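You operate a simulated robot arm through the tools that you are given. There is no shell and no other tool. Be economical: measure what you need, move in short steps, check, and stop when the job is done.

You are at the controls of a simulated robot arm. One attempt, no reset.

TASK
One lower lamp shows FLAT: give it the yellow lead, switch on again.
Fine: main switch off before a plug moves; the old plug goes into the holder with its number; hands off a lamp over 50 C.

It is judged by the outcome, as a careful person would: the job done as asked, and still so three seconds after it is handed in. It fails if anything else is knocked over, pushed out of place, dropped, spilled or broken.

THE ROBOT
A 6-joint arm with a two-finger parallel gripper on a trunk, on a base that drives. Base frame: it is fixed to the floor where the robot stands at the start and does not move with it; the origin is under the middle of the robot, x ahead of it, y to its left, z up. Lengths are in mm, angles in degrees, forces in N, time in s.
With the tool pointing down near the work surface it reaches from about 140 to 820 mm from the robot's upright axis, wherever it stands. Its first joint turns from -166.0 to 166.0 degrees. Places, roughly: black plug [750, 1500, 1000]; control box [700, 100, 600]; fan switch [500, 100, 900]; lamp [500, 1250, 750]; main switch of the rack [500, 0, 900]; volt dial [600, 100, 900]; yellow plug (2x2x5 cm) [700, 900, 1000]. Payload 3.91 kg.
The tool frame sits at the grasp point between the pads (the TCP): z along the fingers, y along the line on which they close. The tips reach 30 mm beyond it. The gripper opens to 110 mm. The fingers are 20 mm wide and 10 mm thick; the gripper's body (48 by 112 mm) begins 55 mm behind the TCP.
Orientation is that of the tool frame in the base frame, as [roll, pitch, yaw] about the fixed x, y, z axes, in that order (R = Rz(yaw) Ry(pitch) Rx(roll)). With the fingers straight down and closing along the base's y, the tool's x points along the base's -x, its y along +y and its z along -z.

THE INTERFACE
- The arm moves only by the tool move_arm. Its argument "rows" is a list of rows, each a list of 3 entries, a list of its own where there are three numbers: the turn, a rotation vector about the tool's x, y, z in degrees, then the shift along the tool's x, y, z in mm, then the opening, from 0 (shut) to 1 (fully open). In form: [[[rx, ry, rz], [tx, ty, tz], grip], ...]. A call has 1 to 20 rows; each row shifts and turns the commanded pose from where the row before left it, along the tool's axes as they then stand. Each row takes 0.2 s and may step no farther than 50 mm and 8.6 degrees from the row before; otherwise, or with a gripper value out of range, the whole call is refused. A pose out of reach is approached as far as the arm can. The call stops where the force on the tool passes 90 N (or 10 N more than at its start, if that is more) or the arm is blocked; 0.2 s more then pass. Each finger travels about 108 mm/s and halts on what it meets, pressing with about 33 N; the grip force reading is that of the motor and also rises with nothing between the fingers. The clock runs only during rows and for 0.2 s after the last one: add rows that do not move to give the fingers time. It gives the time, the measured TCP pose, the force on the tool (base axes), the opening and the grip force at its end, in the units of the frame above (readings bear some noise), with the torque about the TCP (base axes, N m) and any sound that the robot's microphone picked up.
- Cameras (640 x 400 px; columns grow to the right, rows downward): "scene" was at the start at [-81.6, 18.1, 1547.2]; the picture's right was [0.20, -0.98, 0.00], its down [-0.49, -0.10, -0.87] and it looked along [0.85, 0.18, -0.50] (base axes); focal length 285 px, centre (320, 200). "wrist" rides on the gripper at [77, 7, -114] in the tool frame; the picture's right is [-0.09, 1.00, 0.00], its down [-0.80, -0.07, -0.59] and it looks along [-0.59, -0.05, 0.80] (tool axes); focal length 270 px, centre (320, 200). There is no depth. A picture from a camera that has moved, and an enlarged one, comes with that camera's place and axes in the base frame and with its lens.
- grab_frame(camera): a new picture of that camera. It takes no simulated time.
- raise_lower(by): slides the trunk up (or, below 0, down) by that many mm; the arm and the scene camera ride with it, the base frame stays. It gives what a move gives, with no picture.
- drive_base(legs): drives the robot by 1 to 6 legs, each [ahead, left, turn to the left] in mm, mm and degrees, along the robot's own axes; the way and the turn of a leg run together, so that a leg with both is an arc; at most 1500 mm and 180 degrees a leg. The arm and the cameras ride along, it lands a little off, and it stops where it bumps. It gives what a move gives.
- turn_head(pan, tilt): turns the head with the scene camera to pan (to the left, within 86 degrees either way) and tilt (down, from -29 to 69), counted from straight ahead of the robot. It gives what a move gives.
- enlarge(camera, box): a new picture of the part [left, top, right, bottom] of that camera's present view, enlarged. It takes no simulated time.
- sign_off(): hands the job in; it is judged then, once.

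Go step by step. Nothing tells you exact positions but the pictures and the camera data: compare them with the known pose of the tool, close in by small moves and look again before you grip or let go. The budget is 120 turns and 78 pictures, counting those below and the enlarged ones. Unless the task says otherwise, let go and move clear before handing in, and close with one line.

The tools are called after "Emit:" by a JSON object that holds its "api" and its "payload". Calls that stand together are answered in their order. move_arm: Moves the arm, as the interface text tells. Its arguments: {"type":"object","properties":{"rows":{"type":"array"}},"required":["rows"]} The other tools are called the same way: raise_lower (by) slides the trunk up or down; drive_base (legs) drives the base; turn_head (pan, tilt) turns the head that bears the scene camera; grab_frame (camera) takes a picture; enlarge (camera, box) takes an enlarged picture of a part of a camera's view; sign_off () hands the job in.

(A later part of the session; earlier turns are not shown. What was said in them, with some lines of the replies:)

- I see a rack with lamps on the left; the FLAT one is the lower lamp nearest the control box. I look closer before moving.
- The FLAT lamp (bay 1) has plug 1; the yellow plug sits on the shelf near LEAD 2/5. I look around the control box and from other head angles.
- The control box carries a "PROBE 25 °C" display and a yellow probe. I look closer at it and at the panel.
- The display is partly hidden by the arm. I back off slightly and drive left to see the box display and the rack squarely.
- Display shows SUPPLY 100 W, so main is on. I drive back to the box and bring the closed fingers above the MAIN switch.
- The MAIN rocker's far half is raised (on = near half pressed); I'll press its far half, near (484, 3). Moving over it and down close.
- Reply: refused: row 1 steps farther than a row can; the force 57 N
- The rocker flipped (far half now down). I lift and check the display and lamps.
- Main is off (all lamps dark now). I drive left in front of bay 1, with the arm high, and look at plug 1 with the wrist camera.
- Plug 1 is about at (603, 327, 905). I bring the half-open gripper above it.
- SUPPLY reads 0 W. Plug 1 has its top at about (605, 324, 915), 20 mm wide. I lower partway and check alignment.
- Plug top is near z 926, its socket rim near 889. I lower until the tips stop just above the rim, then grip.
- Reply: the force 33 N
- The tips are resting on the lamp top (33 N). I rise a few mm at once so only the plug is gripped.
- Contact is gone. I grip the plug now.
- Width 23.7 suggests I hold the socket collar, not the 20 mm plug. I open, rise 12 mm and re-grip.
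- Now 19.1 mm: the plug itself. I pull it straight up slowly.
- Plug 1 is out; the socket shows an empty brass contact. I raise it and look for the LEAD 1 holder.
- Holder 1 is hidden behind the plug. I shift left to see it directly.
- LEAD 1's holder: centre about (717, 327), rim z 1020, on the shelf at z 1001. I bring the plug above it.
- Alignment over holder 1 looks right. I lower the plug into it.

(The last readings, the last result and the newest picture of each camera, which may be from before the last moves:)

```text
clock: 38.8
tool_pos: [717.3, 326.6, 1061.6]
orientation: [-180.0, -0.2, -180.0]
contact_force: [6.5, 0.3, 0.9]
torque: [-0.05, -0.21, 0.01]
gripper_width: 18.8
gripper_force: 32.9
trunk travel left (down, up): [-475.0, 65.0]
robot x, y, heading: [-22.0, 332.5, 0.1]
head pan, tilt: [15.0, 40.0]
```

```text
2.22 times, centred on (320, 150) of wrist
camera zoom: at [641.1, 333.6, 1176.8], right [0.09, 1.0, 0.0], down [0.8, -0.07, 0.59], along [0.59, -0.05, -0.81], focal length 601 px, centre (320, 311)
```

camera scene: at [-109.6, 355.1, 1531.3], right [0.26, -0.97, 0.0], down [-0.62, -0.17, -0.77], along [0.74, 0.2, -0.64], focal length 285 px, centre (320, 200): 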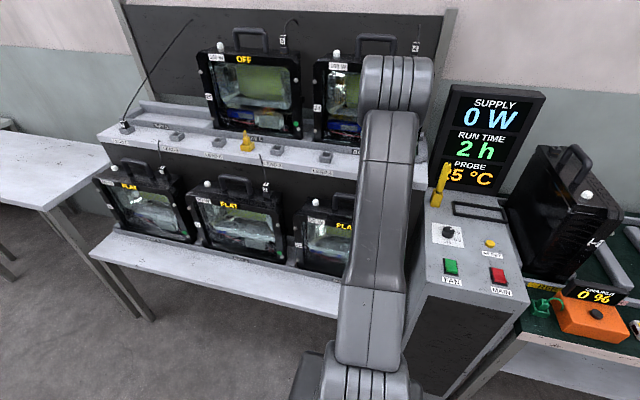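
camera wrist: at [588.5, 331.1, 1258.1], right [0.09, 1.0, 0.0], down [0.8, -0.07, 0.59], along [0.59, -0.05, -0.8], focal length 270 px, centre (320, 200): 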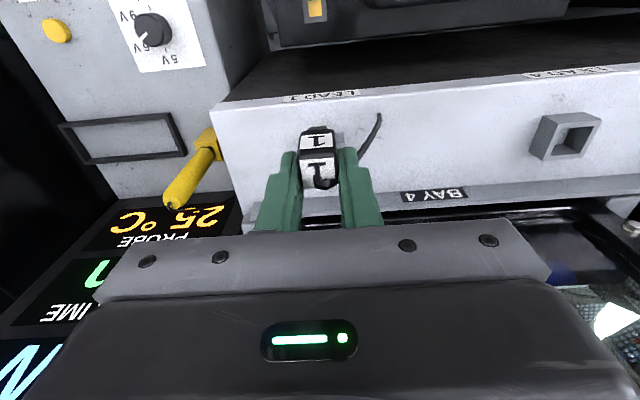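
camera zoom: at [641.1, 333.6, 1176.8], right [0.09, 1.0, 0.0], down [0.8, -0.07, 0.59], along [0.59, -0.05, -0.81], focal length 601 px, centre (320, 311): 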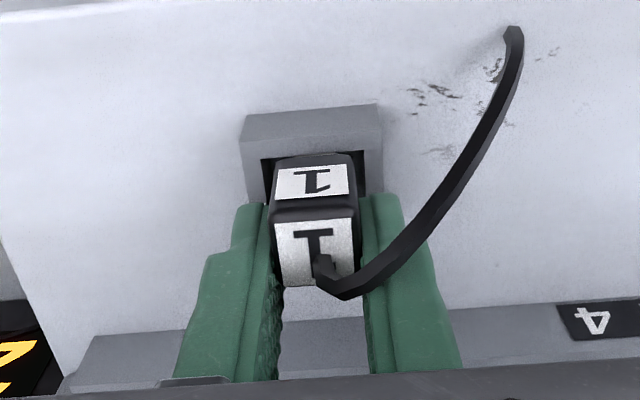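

Emit:
{"api": "move_arm", "payload": {"rows": [[[0, 0, 0], [-2, 0, 3], 0.0], [[0, 0, 0], [0, 0, 4], 0.0], [[0, 0, 0], [0, 0, 3], 0.0], [[0, 0, 0], [0, 0, 0], 0.0]]}}

Emit:
{"api": "enlarge", "payload": {"camera": "wrist", "box": [200, 60, 440, 240]}}

```text
clock: 39.8
tool_pos: [719.5, 326.3, 1053.0]
orientation: [-180.0, 0.1, -180.0]
contact_force: [0.2, -0.4, -0.7]
torque: [-0.01, -0.01, -0.01]
gripper_width: 19.0
gripper_force: 32.8
trunk travel left (down, up): [-475.0, 65.0]
robot x, y, heading: [-23.5, 337.0, 0.0]
head pan, tilt: [15.0, 40.0]
```

```text
2.22 times, centred on (320, 150) of wrist
camera zoom: at [641.8, 333.6, 1168.3], right [0.09, 1.0, 0.0], down [0.8, -0.07, 0.59], along [0.59, -0.05, -0.8], focal length 601 px, centre (320, 311)
```

zoom: 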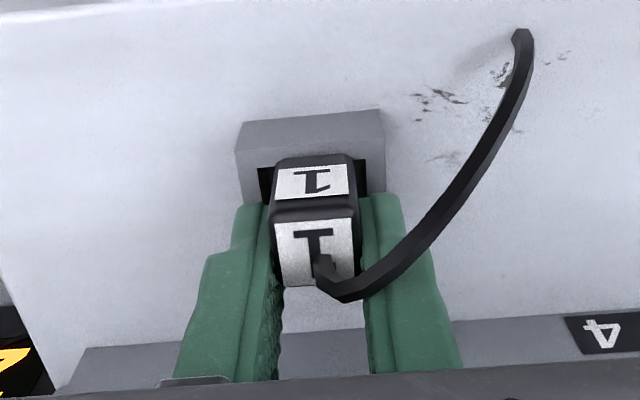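

Emit:
{"api": "move_arm", "payload": {"rows": [[[0, 0, 0], [0, 0, 2], 0.0], [[0, 0, 0], [0, 0, 0], 0.0]]}}

Emit:
{"api": "move_arm", "payload": {"rows": [[[0, 0, 0], [0, 0, 1.5], 0.0], [[0, 0, 0], [0, 0, 0], 0.0]]}}

```text
clock: 40.4
tool_pos: [718.2, 327.2, 1052.0]
orientation: [179.9, 0.1, 180.0]
contact_force: [0.0, -0.1, 4.2]
torque: [-0.01, 0.04, -0.04]
gripper_width: 19.1
gripper_force: 33.2
trunk travel left (down, up): [-475.0, 65.0]
robot x, y, heading: [-19.8, 327.8, 0.1]
head pan, tilt: [15.0, 40.0]
```

```text
clock: 41.0
tool_pos: [719.0, 325.4, 1053.3]
orientation: [-180.0, 0.2, 180.0]
contact_force: [3.8, -0.4, 13.9]
torque: [-0.02, 0.15, 0.02]
gripper_width: 18.9
gripper_force: 32.9
trunk travel left (down, up): [-475.0, 65.0]
robot x, y, heading: [-17.4, 335.7, 0.3]
head pan, tilt: [15.0, 40.0]
```

The plug is seated (light contact). I unload, open and lift clear.

Emit:
{"api": "move_arm", "payload": {"rows": [[[0, 0, 0], [0, 0, -1.5], 0.0], [[0, 0, 0], [0, 0, 0], 0.3], [[0, 0, 0], [0, 0, 0], 0.3], [[0, 0, 0], [0, 0, -20], 0.3], [[0, 0, 0], [0, 0, -40], 0.3], [[0, 0, 0], [0, 0, -40], 0.3], [[0, 0, 0], [40, 0, 0], 0.3], [[0, 0, 0], [0, 0, 0], 0.3]]}}

Emit:
{"api": "grab_frame", "payload": {"camera": "wrist"}}

```text
clock: 42.8
tool_pos: [678.1, 324.2, 1152.3]
orientation: [-180.0, 0.1, -180.0]
contact_force: [0.3, -0.2, 0.2]
torque: [-0.01, -0.01, -0.01]
gripper_width: 33.1
gripper_force: 0.0
trunk travel left (down, up): [-475.0, 65.0]
robot x, y, heading: [-24.4, 334.5, -0.1]
head pan, tilt: [15.0, 40.0]
```

```text
36 pictures are left
camera wrist: at [601.8, 332.5, 1267.3], right [0.09, 1.0, 0.0], down [0.8, -0.07, 0.59], along [0.59, -0.05, -0.8], focal length 270 px, centre (320, 200)
```

wrist: 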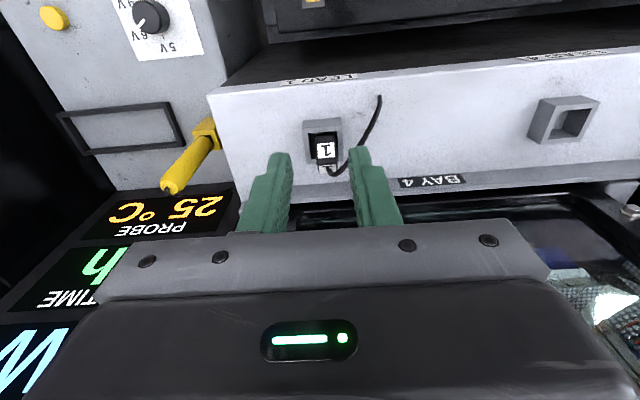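

Plug 1 stands in the LEAD 1 holder. I pull the arm back a bit and drive left to the yellow plug near (733, 868).

Emit:
{"api": "move_arm", "payload": {"rows": [[[0, 0, 0], [40, 0, -10], 0.4], [[0, 0, 0], [45, 0, -10], 0.4], [[0, 0, 0], [0, 0, 0], 0.4]]}}

Emit:
{"api": "drive_base", "payload": {"legs": [[0, 530, 0]]}}

Emit:
{"api": "grab_frame", "payload": {"camera": "wrist"}}

```text
clock: 43.6
tool_pos: [593.3, 325.5, 1172.6]
orientation: [180.0, -0.2, -180.0]
contact_force: [-0.1, -0.3, -0.3]
torque: [-0.03, -0.03, -0.03]
gripper_width: 44.1
gripper_force: 0.1
trunk travel left (down, up): [-475.0, 65.0]
robot x, y, heading: [-16.6, 332.3, 0.4]
head pan, tilt: [15.0, 40.0]
```

```text
clock: 46.7
tool_pos: [593.4, 854.1, 1172.2]
orientation: [180.0, 0.0, 179.8]
contact_force: [0.1, -0.3, -0.1]
torque: [0.0, 0.0, -0.03]
gripper_width: 43.7
gripper_force: 0.1
trunk travel left (down, up): [-475.0, 65.0]
robot x, y, heading: [-22.0, 863.9, -0.1]
head pan, tilt: [15.0, 40.0]
```

```text
35 pictures are left
camera wrist: at [516.2, 861.1, 1286.6], right [0.09, 1.0, 0.0], down [0.8, -0.07, 0.59], along [0.59, -0.05, -0.8], focal length 270 px, centre (320, 200)
```

wrist: 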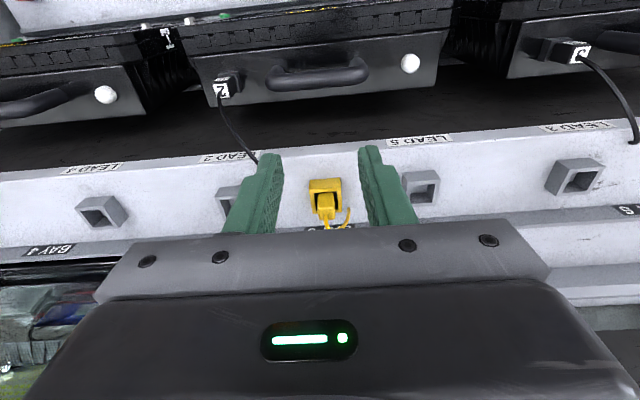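

Emit:
{"api": "move_arm", "payload": {"rows": [[[0, 0, 0], [-45, -1, 10], 0.4], [[0, 0, 0], [-45, -1, 15], 0.4], [[0, 0, 0], [0, 0, 5], 0.4], [[0, 0, 0], [0, 0, 0], 0.4]]}}

Emit:
{"api": "enlarge", "payload": {"camera": "wrist", "box": [200, 60, 440, 240]}}

```text
clock: 47.7
tool_pos: [683.3, 851.8, 1142.6]
orientation: [-180.0, 0.0, 179.9]
contact_force: [0.2, -0.4, 0.1]
torque: [0.01, 0.01, 0.01]
gripper_width: 43.9
gripper_force: 0.0
trunk travel left (down, up): [-475.0, 65.0]
robot x, y, heading: [-26.7, 866.9, 0.1]
head pan, tilt: [15.0, 40.0]
```

```text
2.22 times, centred on (320, 150) of wrist
camera zoom: at [606.8, 858.9, 1256.5], right [0.09, 1.0, 0.0], down [0.8, -0.07, 0.59], along [0.59, -0.05, -0.8], focal length 601 px, centre (320, 311)
```

zoom: 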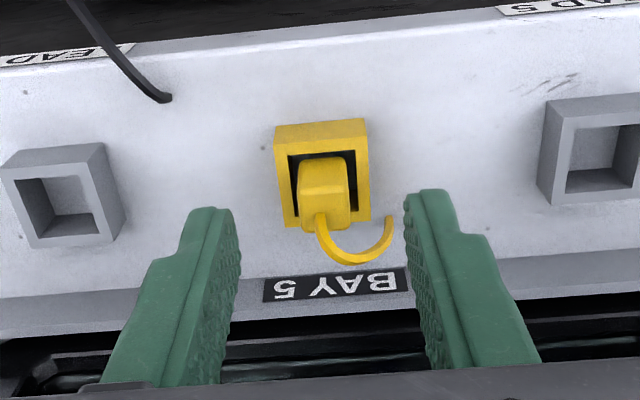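

The yellow plug is at about (717, 852), top near z 1038, with a short pigtail. I open wider and lower around it.

Emit:
{"api": "move_arm", "payload": {"rows": [[[0, 0, 0], [-33, 0, 0], 0.6], [[0, 0, 0], [0, 0, 35], 0.6], [[0, 0, 0], [0, 0, 30], 0.6], [[0, 0, 0], [0, 0, 0], 0.6]]}}

Emit:
{"api": "enlarge", "payload": {"camera": "wrist", "box": [200, 60, 440, 240]}}

```text
clock: 48.7
tool_pos: [717.3, 850.3, 1076.3]
orientation: [-180.0, 0.1, 179.9]
contact_force: [-1.1, 0.5, -0.1]
torque: [-0.02, 0.0, -0.03]
gripper_width: 66.2
gripper_force: 0.0
trunk travel left (down, up): [-475.0, 65.0]
robot x, y, heading: [-23.0, 860.4, -0.1]
head pan, tilt: [15.0, 40.0]
```

```text
2.22 times, centred on (320, 150) of wrist
camera zoom: at [640.3, 858.7, 1190.8], right [0.09, 1.0, 0.0], down [0.8, -0.07, 0.59], along [0.59, -0.05, -0.8], focal length 601 px, centre (320, 311)
```

zoom: 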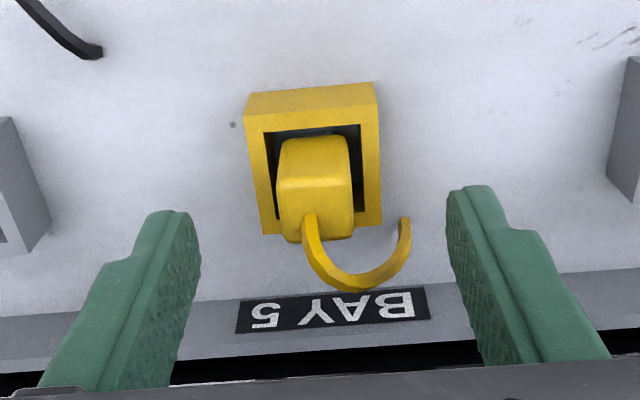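

The cable loops behind the plug to the shelf, clear of the fingers. I lower and grip.

Emit:
{"api": "move_arm", "payload": {"rows": [[[0, 0, 0], [1, 1, 12], 0.6], [[0, 0, 0], [0, 0, 9], 0.5], [[0, 0, 0], [0, 0, 0], 0.0], [[0, 0, 0], [0, 0, 0], 0.0], [[0, 0, 0], [0, 0, 0], 0.0]]}}

Emit:
{"api": "enlarge", "payload": {"camera": "wrist", "box": [200, 60, 440, 240]}}

```text
clock: 49.9
tool_pos: [715.7, 851.8, 1055.6]
orientation: [-179.9, -0.1, 179.9]
contact_force: [0.9, -0.4, 0.6]
torque: [0.01, 0.0, 0.01]
gripper_width: 18.8
gripper_force: 33.0
trunk travel left (down, up): [-475.0, 65.0]
robot x, y, heading: [-20.6, 862.0, 0.1]
head pan, tilt: [15.0, 40.0]
```

```text
2.22 times, centred on (320, 150) of wrist
camera zoom: at [638.7, 859.6, 1170.6], right [0.09, 1.0, 0.0], down [0.8, -0.07, 0.59], along [0.59, -0.05, -0.8], focal length 601 px, centre (320, 311)
```

zoom: 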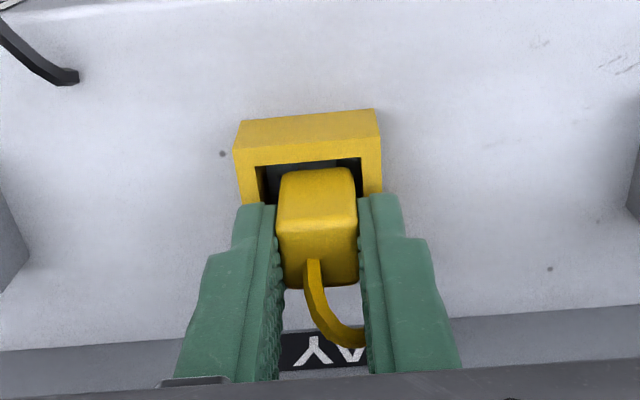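

Emit:
{"api": "move_arm", "payload": {"rows": [[[0, 0, 0], [0, 0, -15], 0.0], [[0, 0, 0], [0, 0, -25], 0.0], [[0, 0, 0], [0, 0, -40], 0.0], [[0, 0, 0], [0, 0, -40], 0.0], [[0, 0, 0], [40, 0, -20], 0.0], [[0, 0, 0], [40, 0, 0], 0.0], [[0, 0, 0], [30, 0, 0], 0.0], [[0, 0, 0], [0, 0, 0], 0.0]]}}

Emit:
{"api": "grab_frame", "payload": {"camera": "wrist"}}

```text
clock: 51.7
tool_pos: [604.7, 852.4, 1195.9]
orientation: [180.0, 0.0, 180.0]
contact_force: [-0.5, -0.6, -0.3]
torque: [-0.01, 0.02, 0.0]
gripper_width: 18.4
gripper_force: 33.0
trunk travel left (down, up): [-475.0, 65.0]
robot x, y, heading: [-21.1, 861.2, 0.2]
head pan, tilt: [15.0, 40.0]
```

```text
31 pictures are left
camera wrist: at [527.4, 860.1, 1311.0], right [0.09, 1.0, 0.0], down [0.8, -0.07, 0.59], along [0.59, -0.05, -0.8], focal length 270 px, centre (320, 200)
```

wrist: 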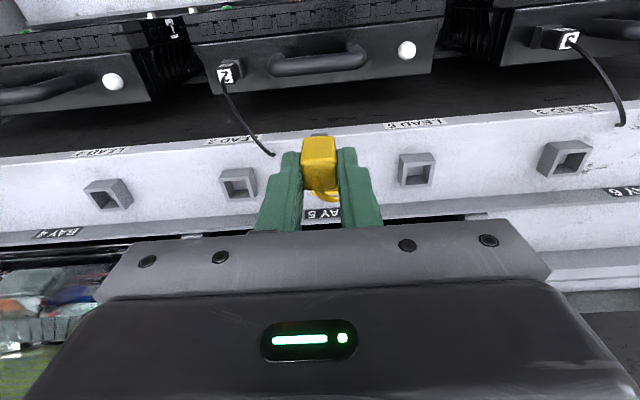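

The yellow plug is lifted. I drive right, back to bay 1.

Emit:
{"api": "drive_base", "payload": {"legs": [[0, -528, 0]]}}

Emit:
{"api": "move_arm", "payload": {"rows": [[[0, 0, 0], [0, 0, 40], 0.0], [[0, 0, 0], [0, 0, 40], 0.0], [[0, 0, 0], [0, 0, 40], 0.0], [[0, 0, 0], [0, 0, 40], 0.0], [[0, 0, 0], [0, 0, 0], 0.0]]}}

Emit:
{"api": "enlarge", "payload": {"camera": "wrist", "box": [200, 60, 440, 240]}}

```text
clock: 54.7
tool_pos: [603.8, 322.8, 1196.8]
orientation: [180.0, 0.0, 179.9]
contact_force: [0.3, -0.4, -0.5]
torque: [0.0, 0.04, 0.01]
gripper_width: 18.7
gripper_force: 33.1
trunk travel left (down, up): [-475.0, 65.0]
robot x, y, heading: [-22.8, 330.9, -0.1]
head pan, tilt: [15.0, 40.0]
```

```text
clock: 55.9
tool_pos: [603.7, 324.4, 1036.5]
orientation: [-180.0, -0.1, 179.9]
contact_force: [0.3, 0.4, 0.4]
torque: [0.01, -0.02, -0.02]
gripper_width: 18.7
gripper_force: 32.8
trunk travel left (down, up): [-475.0, 65.0]
robot x, y, heading: [-21.8, 335.1, -0.2]
head pan, tilt: [15.0, 40.0]
```

```text
2.22 times, centred on (320, 150) of wrist
camera zoom: at [527.0, 332.3, 1151.0], right [0.09, 1.0, 0.0], down [0.8, -0.07, 0.59], along [0.59, -0.05, -0.8], focal length 601 px, centre (320, 311)
```

zoom: 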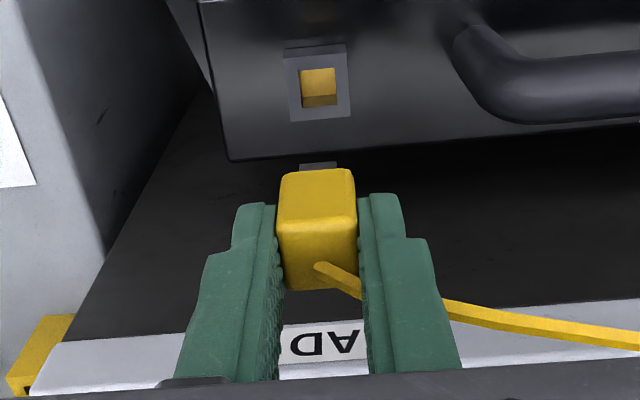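

The lamp's socket hole lies ahead of and below the plug's tab. The yellow plug sits slightly differently in the grip than plug 1, so I descend stepwise and check.

Emit:
{"api": "move_arm", "payload": {"rows": [[[0, 0, 0], [2, 0, 35], 0.0], [[0, 0, 0], [0, 0, 30], 0.0], [[0, 0, 0], [0, 0, 0], 0.0]]}}

Emit:
{"api": "enlarge", "payload": {"camera": "wrist", "box": [260, 60, 380, 150]}}

```text
clock: 56.7
tool_pos: [601.1, 325.1, 970.6]
orientation: [180.0, 0.0, 180.0]
contact_force: [-0.4, 0.8, -1.1]
torque: [0.01, 0.0, -0.02]
gripper_width: 18.6
gripper_force: 33.2
trunk travel left (down, up): [-475.0, 65.0]
robot x, y, heading: [-23.9, 337.2, 0.0]
head pan, tilt: [15.0, 40.0]
```

```text
4.44 times, centred on (320, 105) of wrist
camera zoom: at [524.3, 332.1, 1085.2], right [0.09, 1.0, 0.0], down [0.8, -0.07, 0.59], along [0.59, -0.05, -0.8], focal length 1201 px, centre (320, 622)
```

zoom: 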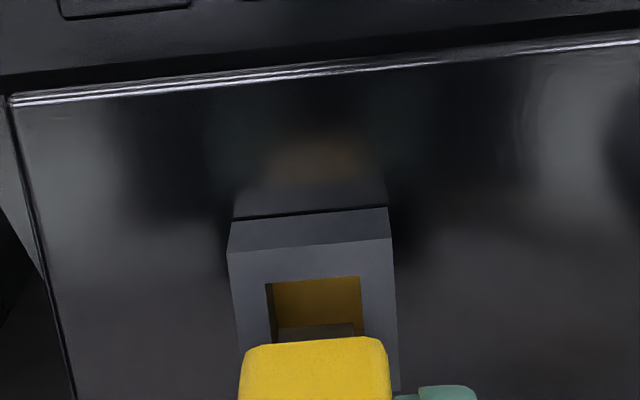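

The collar centre comes out at about (595, 326), rim z 913; the plug body centre is near x 598. I shift 3 mm back and lower further.

Emit:
{"api": "move_arm", "payload": {"rows": [[[0, 0, 0], [3, -0.5, 5], 0.0], [[0, 0, 0], [0, 0, 5], 0.0], [[0, 0, 0], [0, 0, 0], 0.0]]}}

Emit:
{"api": "enlarge", "payload": {"camera": "wrist", "box": [260, 60, 380, 150]}}

```text
clock: 57.5
tool_pos: [597.2, 324.3, 960.8]
orientation: [-180.0, -0.2, 179.9]
contact_force: [-3.1, -0.2, 0.0]
torque: [0.01, 0.18, 0.0]
gripper_width: 18.8
gripper_force: 32.9
trunk travel left (down, up): [-475.0, 65.0]
robot x, y, heading: [-23.6, 334.8, -0.1]
head pan, tilt: [15.0, 40.0]
```

```text
4.44 times, centred on (320, 105) of wrist
camera zoom: at [520.6, 331.5, 1075.1], right [0.09, 1.0, 0.0], down [0.8, -0.07, 0.59], along [0.59, -0.05, -0.81], focal length 1201 px, centre (320, 622)
```

zoom: 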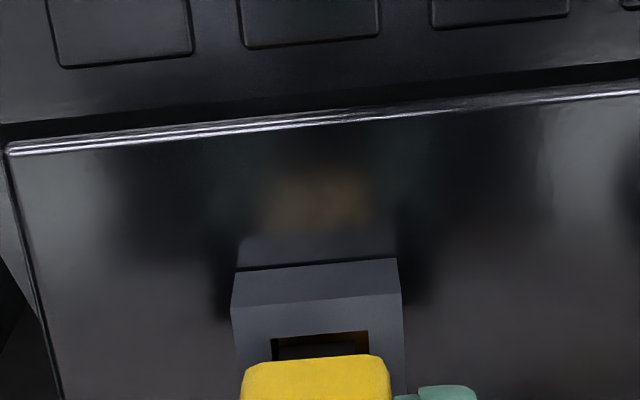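

The tab is entering the hole with light contact at the far wall. I ease 1 mm back and press in gently.

Emit:
{"api": "move_arm", "payload": {"rows": [[[0, 0, 0], [1.5, 0, 3], 0.0], [[0, 0, 0], [0, 0, 3], 0.0], [[0, 0, 0], [0, 0, 3], 0.0], [[0, 0, 0], [0, 0, 0], 0.0]]}}

Emit:
{"api": "enlarge", "payload": {"camera": "wrist", "box": [260, 60, 380, 150]}}

```text
clock: 58.5
tool_pos: [596.0, 324.5, 953.3]
orientation: [-180.0, 0.0, 179.9]
contact_force: [-1.1, 1.1, 3.2]
torque: [0.06, 0.02, -0.02]
gripper_width: 18.7
gripper_force: 33.2
trunk travel left (down, up): [-475.0, 65.0]
robot x, y, heading: [-23.7, 335.6, -0.1]
head pan, tilt: [15.0, 40.0]
```

```text
4.44 times, centred on (320, 105) of wrist
camera zoom: at [520.0, 331.4, 1067.4], right [0.09, 1.0, 0.0], down [0.8, -0.07, 0.6], along [0.59, -0.05, -0.8], focal length 1201 px, centre (320, 622)
```

zoom: 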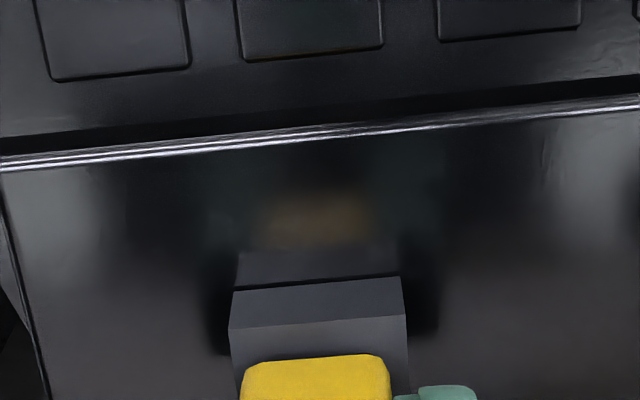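

Emit:
{"api": "move_arm", "payload": {"rows": [[[0, 0, 0], [0, 0, 3], 0.0], [[0, 0, 0], [0, 0, 2], 0.0], [[0, 0, 0], [0, 0, 0], 0.0]]}}

Emit:
{"api": "enlarge", "payload": {"camera": "wrist", "box": [220, 60, 420, 210]}}

```text
clock: 59.3
tool_pos: [596.3, 323.7, 951.8]
orientation: [-180.0, 0.5, 179.9]
contact_force: [4.5, 0.1, 43.1]
torque: [0.0, -0.17, 0.02]
gripper_width: 18.6
gripper_force: 33.0
trunk travel left (down, up): [-475.0, 65.0]
robot x, y, heading: [-20.1, 334.5, 0.0]
head pan, tilt: [15.0, 40.0]
```

```text
2.67 times, centred on (320, 135) of wrist
camera zoom: at [518.5, 331.4, 1065.9], right [0.09, 1.0, 0.0], down [0.8, -0.07, 0.6], along [0.6, -0.05, -0.8], focal length 721 px, centre (320, 373)
```

zoom: 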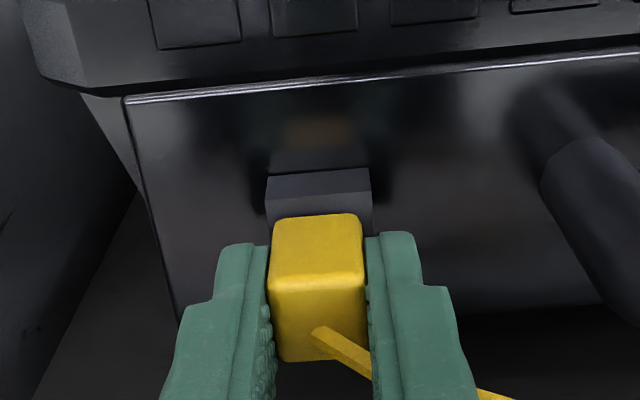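

Emit:
{"api": "enlarge", "payload": {"camera": "wrist", "box": [290, 110, 350, 155]}}

```text
8.89 times, centred on (320, 132) of wrist
camera zoom: at [518.5, 331.4, 1065.9], right [0.09, 1.0, 0.0], down [0.8, -0.07, 0.6], along [0.6, -0.05, -0.8], focal length 2402 px, centre (320, 800)
```

zoom: 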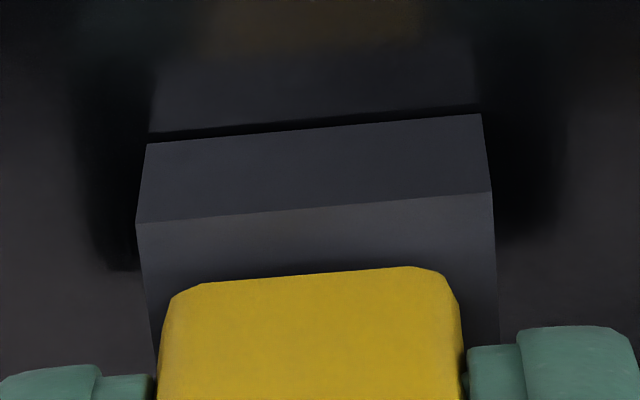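

The plug seems ~5 mm short of its seat with 43 N on it. I press a bit more to see whether it is just stiff.

Emit:
{"api": "move_arm", "payload": {"rows": [[[0, 0, 0], [0, 0, 1.5], 0.0], [[0, 0, 0], [0, 0, 1.5], 0.0], [[0, 0, 0], [0, 0, 0], 0.0]]}}

Emit:
{"api": "enlarge", "payload": {"camera": "wrist", "box": [290, 110, 350, 155]}}

```text
clock: 60.1
tool_pos: [593.1, 323.4, 944.6]
orientation: [-180.0, -0.2, 179.8]
contact_force: [-6.5, 0.5, 20.3]
torque: [-0.02, 0.24, -0.05]
gripper_width: 18.9
gripper_force: 33.1
trunk travel left (down, up): [-475.0, 65.0]
robot x, y, heading: [-20.8, 332.3, -0.1]
head pan, tilt: [15.0, 40.0]
```

```text
8.89 times, centred on (320, 132) of wrist
camera zoom: at [516.8, 331.5, 1058.6], right [0.09, 1.0, 0.0], down [0.8, -0.07, 0.59], along [0.59, -0.05, -0.81], focal length 2402 px, centre (320, 800)
```

zoom: 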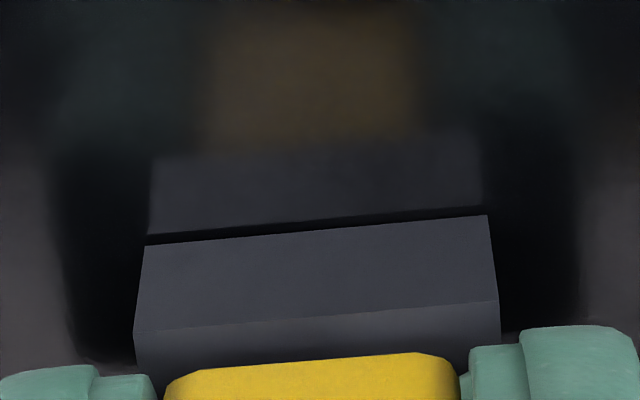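

It snapped down and now looks seated on the collar. I open, lift clear and inspect.

Emit:
{"api": "move_arm", "payload": {"rows": [[[0, 0, 0], [0, 0, -1], 0.0], [[0, 0, 0], [0, 0, 0], 0.35], [[0, 0, 0], [0, 0, 0], 0.4], [[0, 0, 0], [0, 0, -15], 0.4], [[0, 0, 0], [0, 0, -40], 0.4], [[0, 0, 0], [0, 0, -40], 0.4], [[0, 0, 0], [0, 0, 0], 0.4]]}}

Emit:
{"api": "enlarge", "payload": {"camera": "wrist", "box": [240, 50, 400, 170]}}

```text
clock: 61.7
tool_pos: [596.5, 323.6, 1040.3]
orientation: [180.0, -0.1, 179.9]
contact_force: [-1.2, -0.7, -0.2]
torque: [0.02, 0.02, 0.0]
gripper_width: 44.1
gripper_force: 0.0
trunk travel left (down, up): [-475.0, 65.0]
robot x, y, heading: [-20.2, 335.0, -0.4]
head pan, tilt: [15.0, 40.0]
```

```text
3.33 times, centred on (320, 110) of wrist
camera zoom: at [519.6, 331.5, 1154.9], right [0.09, 1.0, 0.0], down [0.8, -0.07, 0.59], along [0.59, -0.05, -0.8], focal length 901 px, centre (320, 500)
```

zoom: 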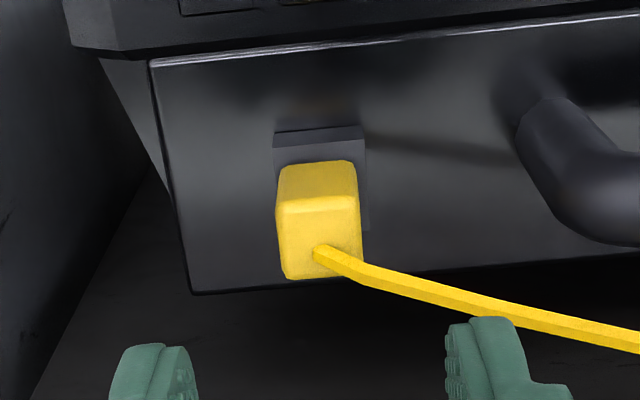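

The yellow plug is seated in the FLAT lamp. I raise the arm and drive back to the MAIN switch.

Emit:
{"api": "move_arm", "payload": {"rows": [[[0, 0, 0], [0, 0, -48], 0.4], [[0, 0, 0], [0, 0, -48], 0.4], [[0, 0, 0], [0, 0, -48], 0.2], [[0, 0, 0], [0, 0, -44], 0.0], [[0, 0, 0], [45, 0, 0], 0.0], [[0, 0, 0], [45, 0, 0], 0.0], [[0, 0, 0], [45, 0, 0], 0.0], [[0, 0, 0], [0, 0, 0], 0.0]]}}

Emit:
{"api": "drive_base", "payload": {"legs": [[0, -330, 0]]}}

Emit:
{"api": "turn_head", "payload": {"pan": 30, "tilt": 30}}

Emit:
{"api": "grab_frame", "payload": {"camera": "scene"}}

```text
clock: 63.5
tool_pos: [460.7, 325.1, 1228.7]
orientation: [180.0, -0.1, -180.0]
contact_force: [0.1, 0.0, 0.5]
torque: [-0.01, -0.01, -0.01]
gripper_width: 0.3
gripper_force: 32.8
trunk travel left (down, up): [-475.0, 65.0]
robot x, y, heading: [-24.0, 333.8, -0.1]
head pan, tilt: [15.0, 40.0]
```

```text
clock: 65.7
tool_pos: [460.8, -4.6, 1229.2]
orientation: [-180.0, 0.0, -180.0]
contact_force: [0.1, 0.8, -1.0]
torque: [-0.01, 0.02, 0.0]
gripper_width: 0.0
gripper_force: 33.1
trunk travel left (down, up): [-475.0, 65.0]
robot x, y, heading: [-21.7, 3.6, -0.1]
head pan, tilt: [15.0, 40.0]
```

```text
clock: 66.5
tool_pos: [460.6, -3.3, 1227.9]
orientation: [180.0, 0.0, -180.0]
contact_force: [-0.5, 0.0, 0.3]
torque: [0.01, 0.02, -0.01]
gripper_width: 0.3
gripper_force: 33.0
trunk travel left (down, up): [-475.0, 65.0]
robot x, y, heading: [-22.7, 7.3, 0.4]
head pan, tilt: [30.0, 30.0]
```

```text
22 pictures are left
camera scene: at [-114.8, 50.7, 1546.9], right [0.5, -0.87, 0.0], down [-0.43, -0.25, -0.87], along [0.75, 0.43, -0.5], focal length 285 px, centre (320, 200)
```

scene: 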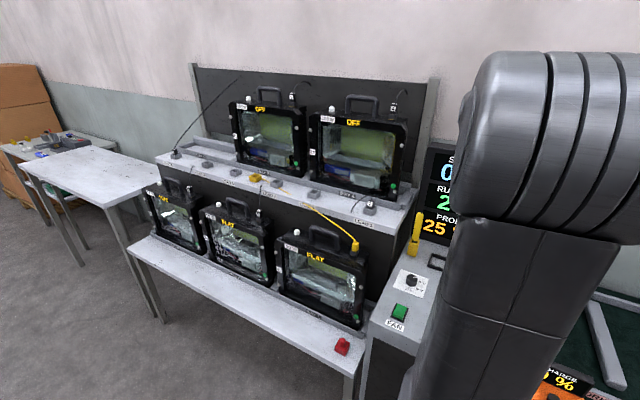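

Emit:
{"api": "enlarge", "payload": {"camera": "scene", "box": [270, 180, 400, 270]}}

Emit:
{"api": "move_arm", "payload": {"rows": [[[0, 0, 0], [0, 4, 48], 0.0], [[0, 0, 0], [0, 3, 48], 0.0], [[0, 0, 0], [0, 0, 48], 0.0], [[0, 0, 0], [0, 0, 48], 0.0], [[0, 0, 0], [0, 0, 48], 0.0], [[0, 0, 0], [0, 0, 38], 0.0], [[0, 0, 0], [0, 0, 0], 0.0]]}}

Emit:
{"api": "enlarge", "payload": {"camera": "wrist", "box": [220, 80, 420, 220]}}

```text
4.44 times, centred on (335, 225) of scene
camera zoom: at [-114.8, 50.7, 1546.9], right [0.5, -0.87, 0.0], down [-0.43, -0.25, -0.87], along [0.75, 0.43, -0.5], focal length 1268 px, centre (253, 89)
```

zoom: 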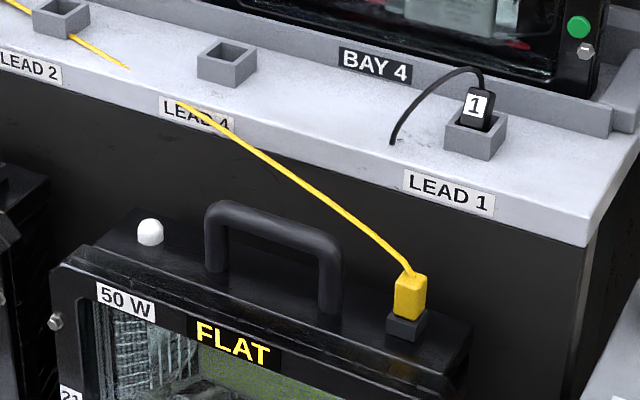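

```text
clock: 68.1
tool_pos: [461.0, 1.6, 950.1]
orientation: [179.9, 0.1, 179.9]
contact_force: [-0.3, 0.9, 0.2]
torque: [0.02, -0.03, -0.02]
gripper_width: 0.0
gripper_force: 32.6
trunk travel left (down, up): [-475.0, 65.0]
robot x, y, heading: [-23.6, 4.3, -0.0]
head pan, tilt: [30.0, 30.0]
```

```text
2.86 times, centred on (320, 150) of wrist
camera zoom: at [383.6, 9.3, 1064.6], right [0.09, 1.0, 0.0], down [0.8, -0.07, 0.59], along [0.59, -0.05, -0.8], focal length 772 px, centre (320, 343)
```

zoom: 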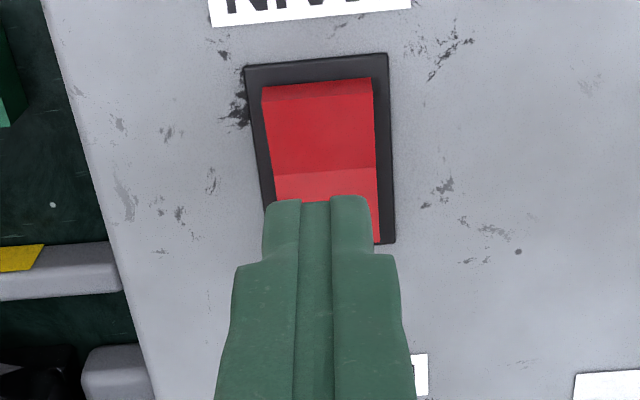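

Both plugs look right. Now I press the raised near half of MAIN at x ≈ 455.

Emit:
{"api": "move_arm", "payload": {"rows": [[[0, 0, 0], [6, 1, 30], 0.0], [[0, 0, 0], [0, 0, 10], 0.0], [[0, 0, 0], [0, 0, 5], 0.0], [[0, 0, 0], [0, 0, 5], 0.0], [[0, 0, 0], [0, 0, 3], 0.0]]}}

Emit:
{"api": "enlarge", "payload": {"camera": "wrist", "box": [220, 80, 420, 220]}}

```text
clock: 69.3
tool_pos: [454.7, 2.7, 899.6]
orientation: [-180.0, 0.2, -179.9]
contact_force: [-0.8, -0.8, 18.6]
torque: [-0.01, -0.19, -0.11]
gripper_width: 0.0
gripper_force: 32.6
trunk travel left (down, up): [-475.0, 65.0]
robot x, y, heading: [-27.8, 4.6, 0.3]
head pan, tilt: [30.0, 30.0]
```

```text
2.86 times, centred on (320, 150) of wrist
camera zoom: at [377.2, 11.0, 1013.8], right [0.09, 1.0, 0.0], down [0.8, -0.07, 0.6], along [0.59, -0.05, -0.8], focal length 772 px, centre (320, 343)
```

zoom: 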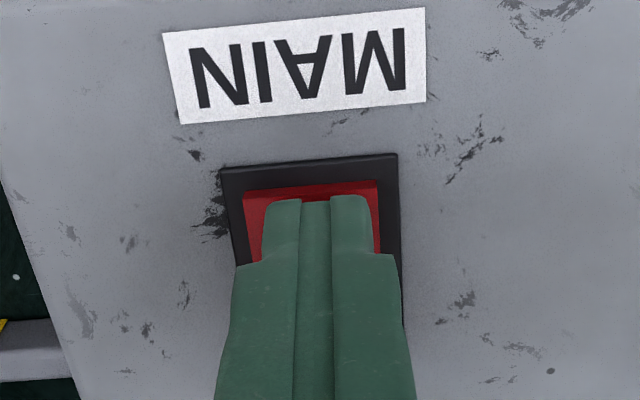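

Emit:
{"api": "move_arm", "payload": {"rows": [[[0, 0, 0], [0, 0, 3], 0.0], [[0, 0, 0], [0, 0, 2], 0.0], [[0, 0, 0], [0, 0, 0], 0.0]]}}

Emit:
{"api": "grab_frame", "payload": {"camera": "scene"}}

```text
clock: 70.2
tool_pos: [454.3, 3.4, 899.8]
orientation: [-180.0, 1.0, -180.0]
contact_force: [-17.2, -0.4, 50.0]
torque: [0.0, 0.01, -0.21]
gripper_width: 0.0
gripper_force: 33.2
trunk travel left (down, up): [-475.0, 65.0]
robot x, y, heading: [-21.1, 5.3, 0.2]
head pan, tilt: [30.0, 30.0]
stopped in row 3: the force on the tool passed its limit (the readings are from after the stop); the commanded pose is now the measured one
```

```text
18 pictures are left
camera scene: at [-121.9, 50.7, 1545.9], right [0.5, -0.87, 0.0], down [-0.43, -0.25, -0.87], along [0.75, 0.43, -0.5], focal length 285 px, centre (320, 200)
```

scene: 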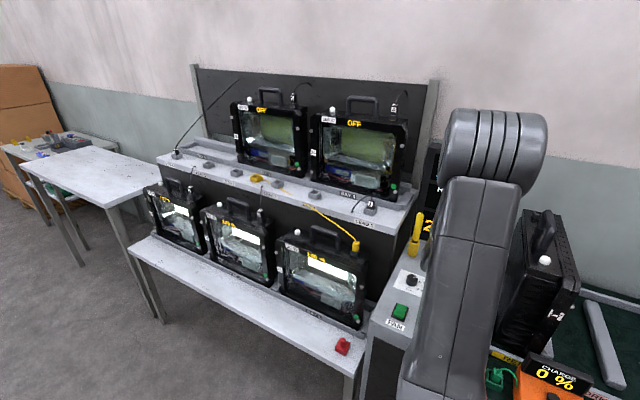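

All three lower lamps are lit now, including bay 1. I lift clear and confirm.

Emit:
{"api": "move_arm", "payload": {"rows": [[[0, 0, 0], [0, 0, -40], 0.0], [[0, 0, 0], [0, 0, -48], 0.0], [[0, 0, 0], [0, 0, -48], 0.0], [[0, 0, 0], [0, 0, -48], 0.0], [[0, 0, 0], [0, 0, -48], 0.0], [[0, 0, 0], [0, 0, -48], 0.0], [[0, 0, 0], [0, 0, 0], 0.0], [[0, 0, 0], [0, 0, 0], 0.0], [[0, 0, 0], [0, 0, 0], 0.0], [[0, 0, 0], [0, 0, 0], 0.0], [[0, 0, 0], [0, 0, 0], 0.0], [[0, 0, 0], [0, 0, 0], 0.0]]}}

Emit:
{"api": "enlarge", "payload": {"camera": "scene", "box": [130, 170, 390, 340]}}

Emit:
{"api": "enlarge", "payload": {"camera": "scene", "box": [220, 80, 460, 250]}}

Emit:
{"api": "grab_frame", "payload": {"camera": "wrist"}}

```text
clock: 72.8
tool_pos: [455.7, 4.1, 1177.0]
orientation: [-179.9, 0.6, -180.0]
contact_force: [0.0, 0.4, 0.8]
torque: [0.01, -0.05, 0.02]
gripper_width: 0.0
gripper_force: 33.0
trunk travel left (down, up): [-475.0, 65.0]
robot x, y, heading: [-22.0, 6.2, 0.2]
head pan, tilt: [30.0, 30.0]
```

```text
2.35 times, centred on (260, 255) of scene
camera zoom: at [-114.8, 50.8, 1546.9], right [0.5, -0.87, 0.0], down [-0.43, -0.25, -0.87], along [0.75, 0.43, -0.5], focal length 672 px, centre (461, 71)
```

zoom: 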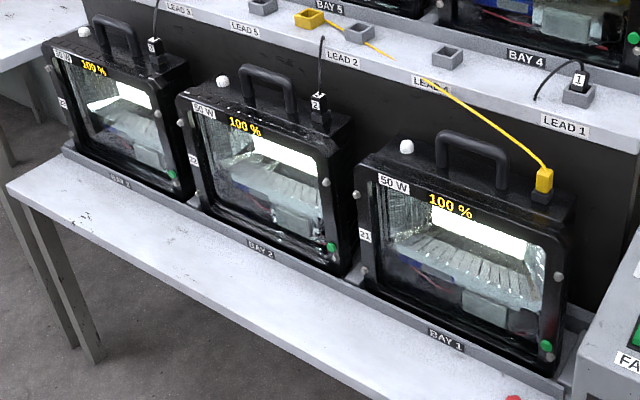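

```text
2.35 times, centred on (340, 165) of scene
camera zoom: at [-114.8, 50.8, 1546.9], right [0.5, -0.87, 0.0], down [-0.43, -0.25, -0.87], along [0.75, 0.43, -0.5], focal length 672 px, centre (273, 282)
```

zoom: 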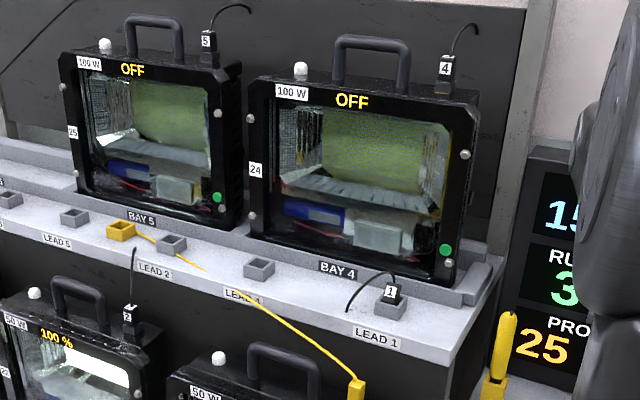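

```text
15 pictures are left
camera wrist: at [376.7, 11.3, 1289.5], right [0.09, 1.0, 0.0], down [0.79, -0.07, 0.6], along [0.6, -0.05, -0.8], focal length 270 px, centre (320, 200)
```

wrist: 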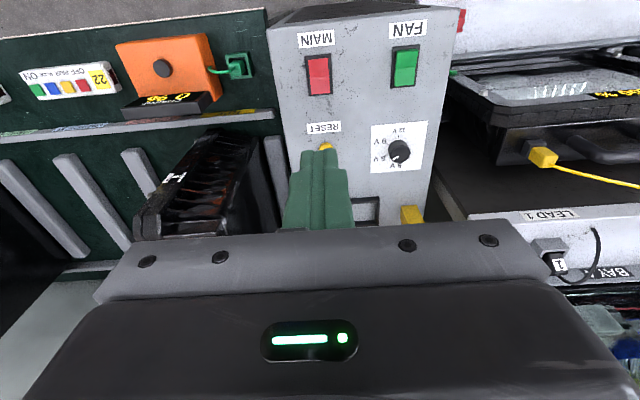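

The bay 1 lamp shows 100 % on the yellow lead, plug 1 stands in the LEAD 1 holder, the main switch is on again and the arm is clear, so I hand the job in.

Emit:
{"api": "sign_off", "payload": {}}

```text
The job is handed in.
```

The bay 1 lamp that showed FLAT is now on the yellow lead and reads 100 %. Plug 1 is in the LEAD 1 holder, and the main switch, off while the plugs moved, is back on. While reaching for plug 1 the fingertips pressed on that lamp's top (about 33 N) and briefly gripped its socket collar; I had not measured its temperature, so I can't confirm it was under 50 C.
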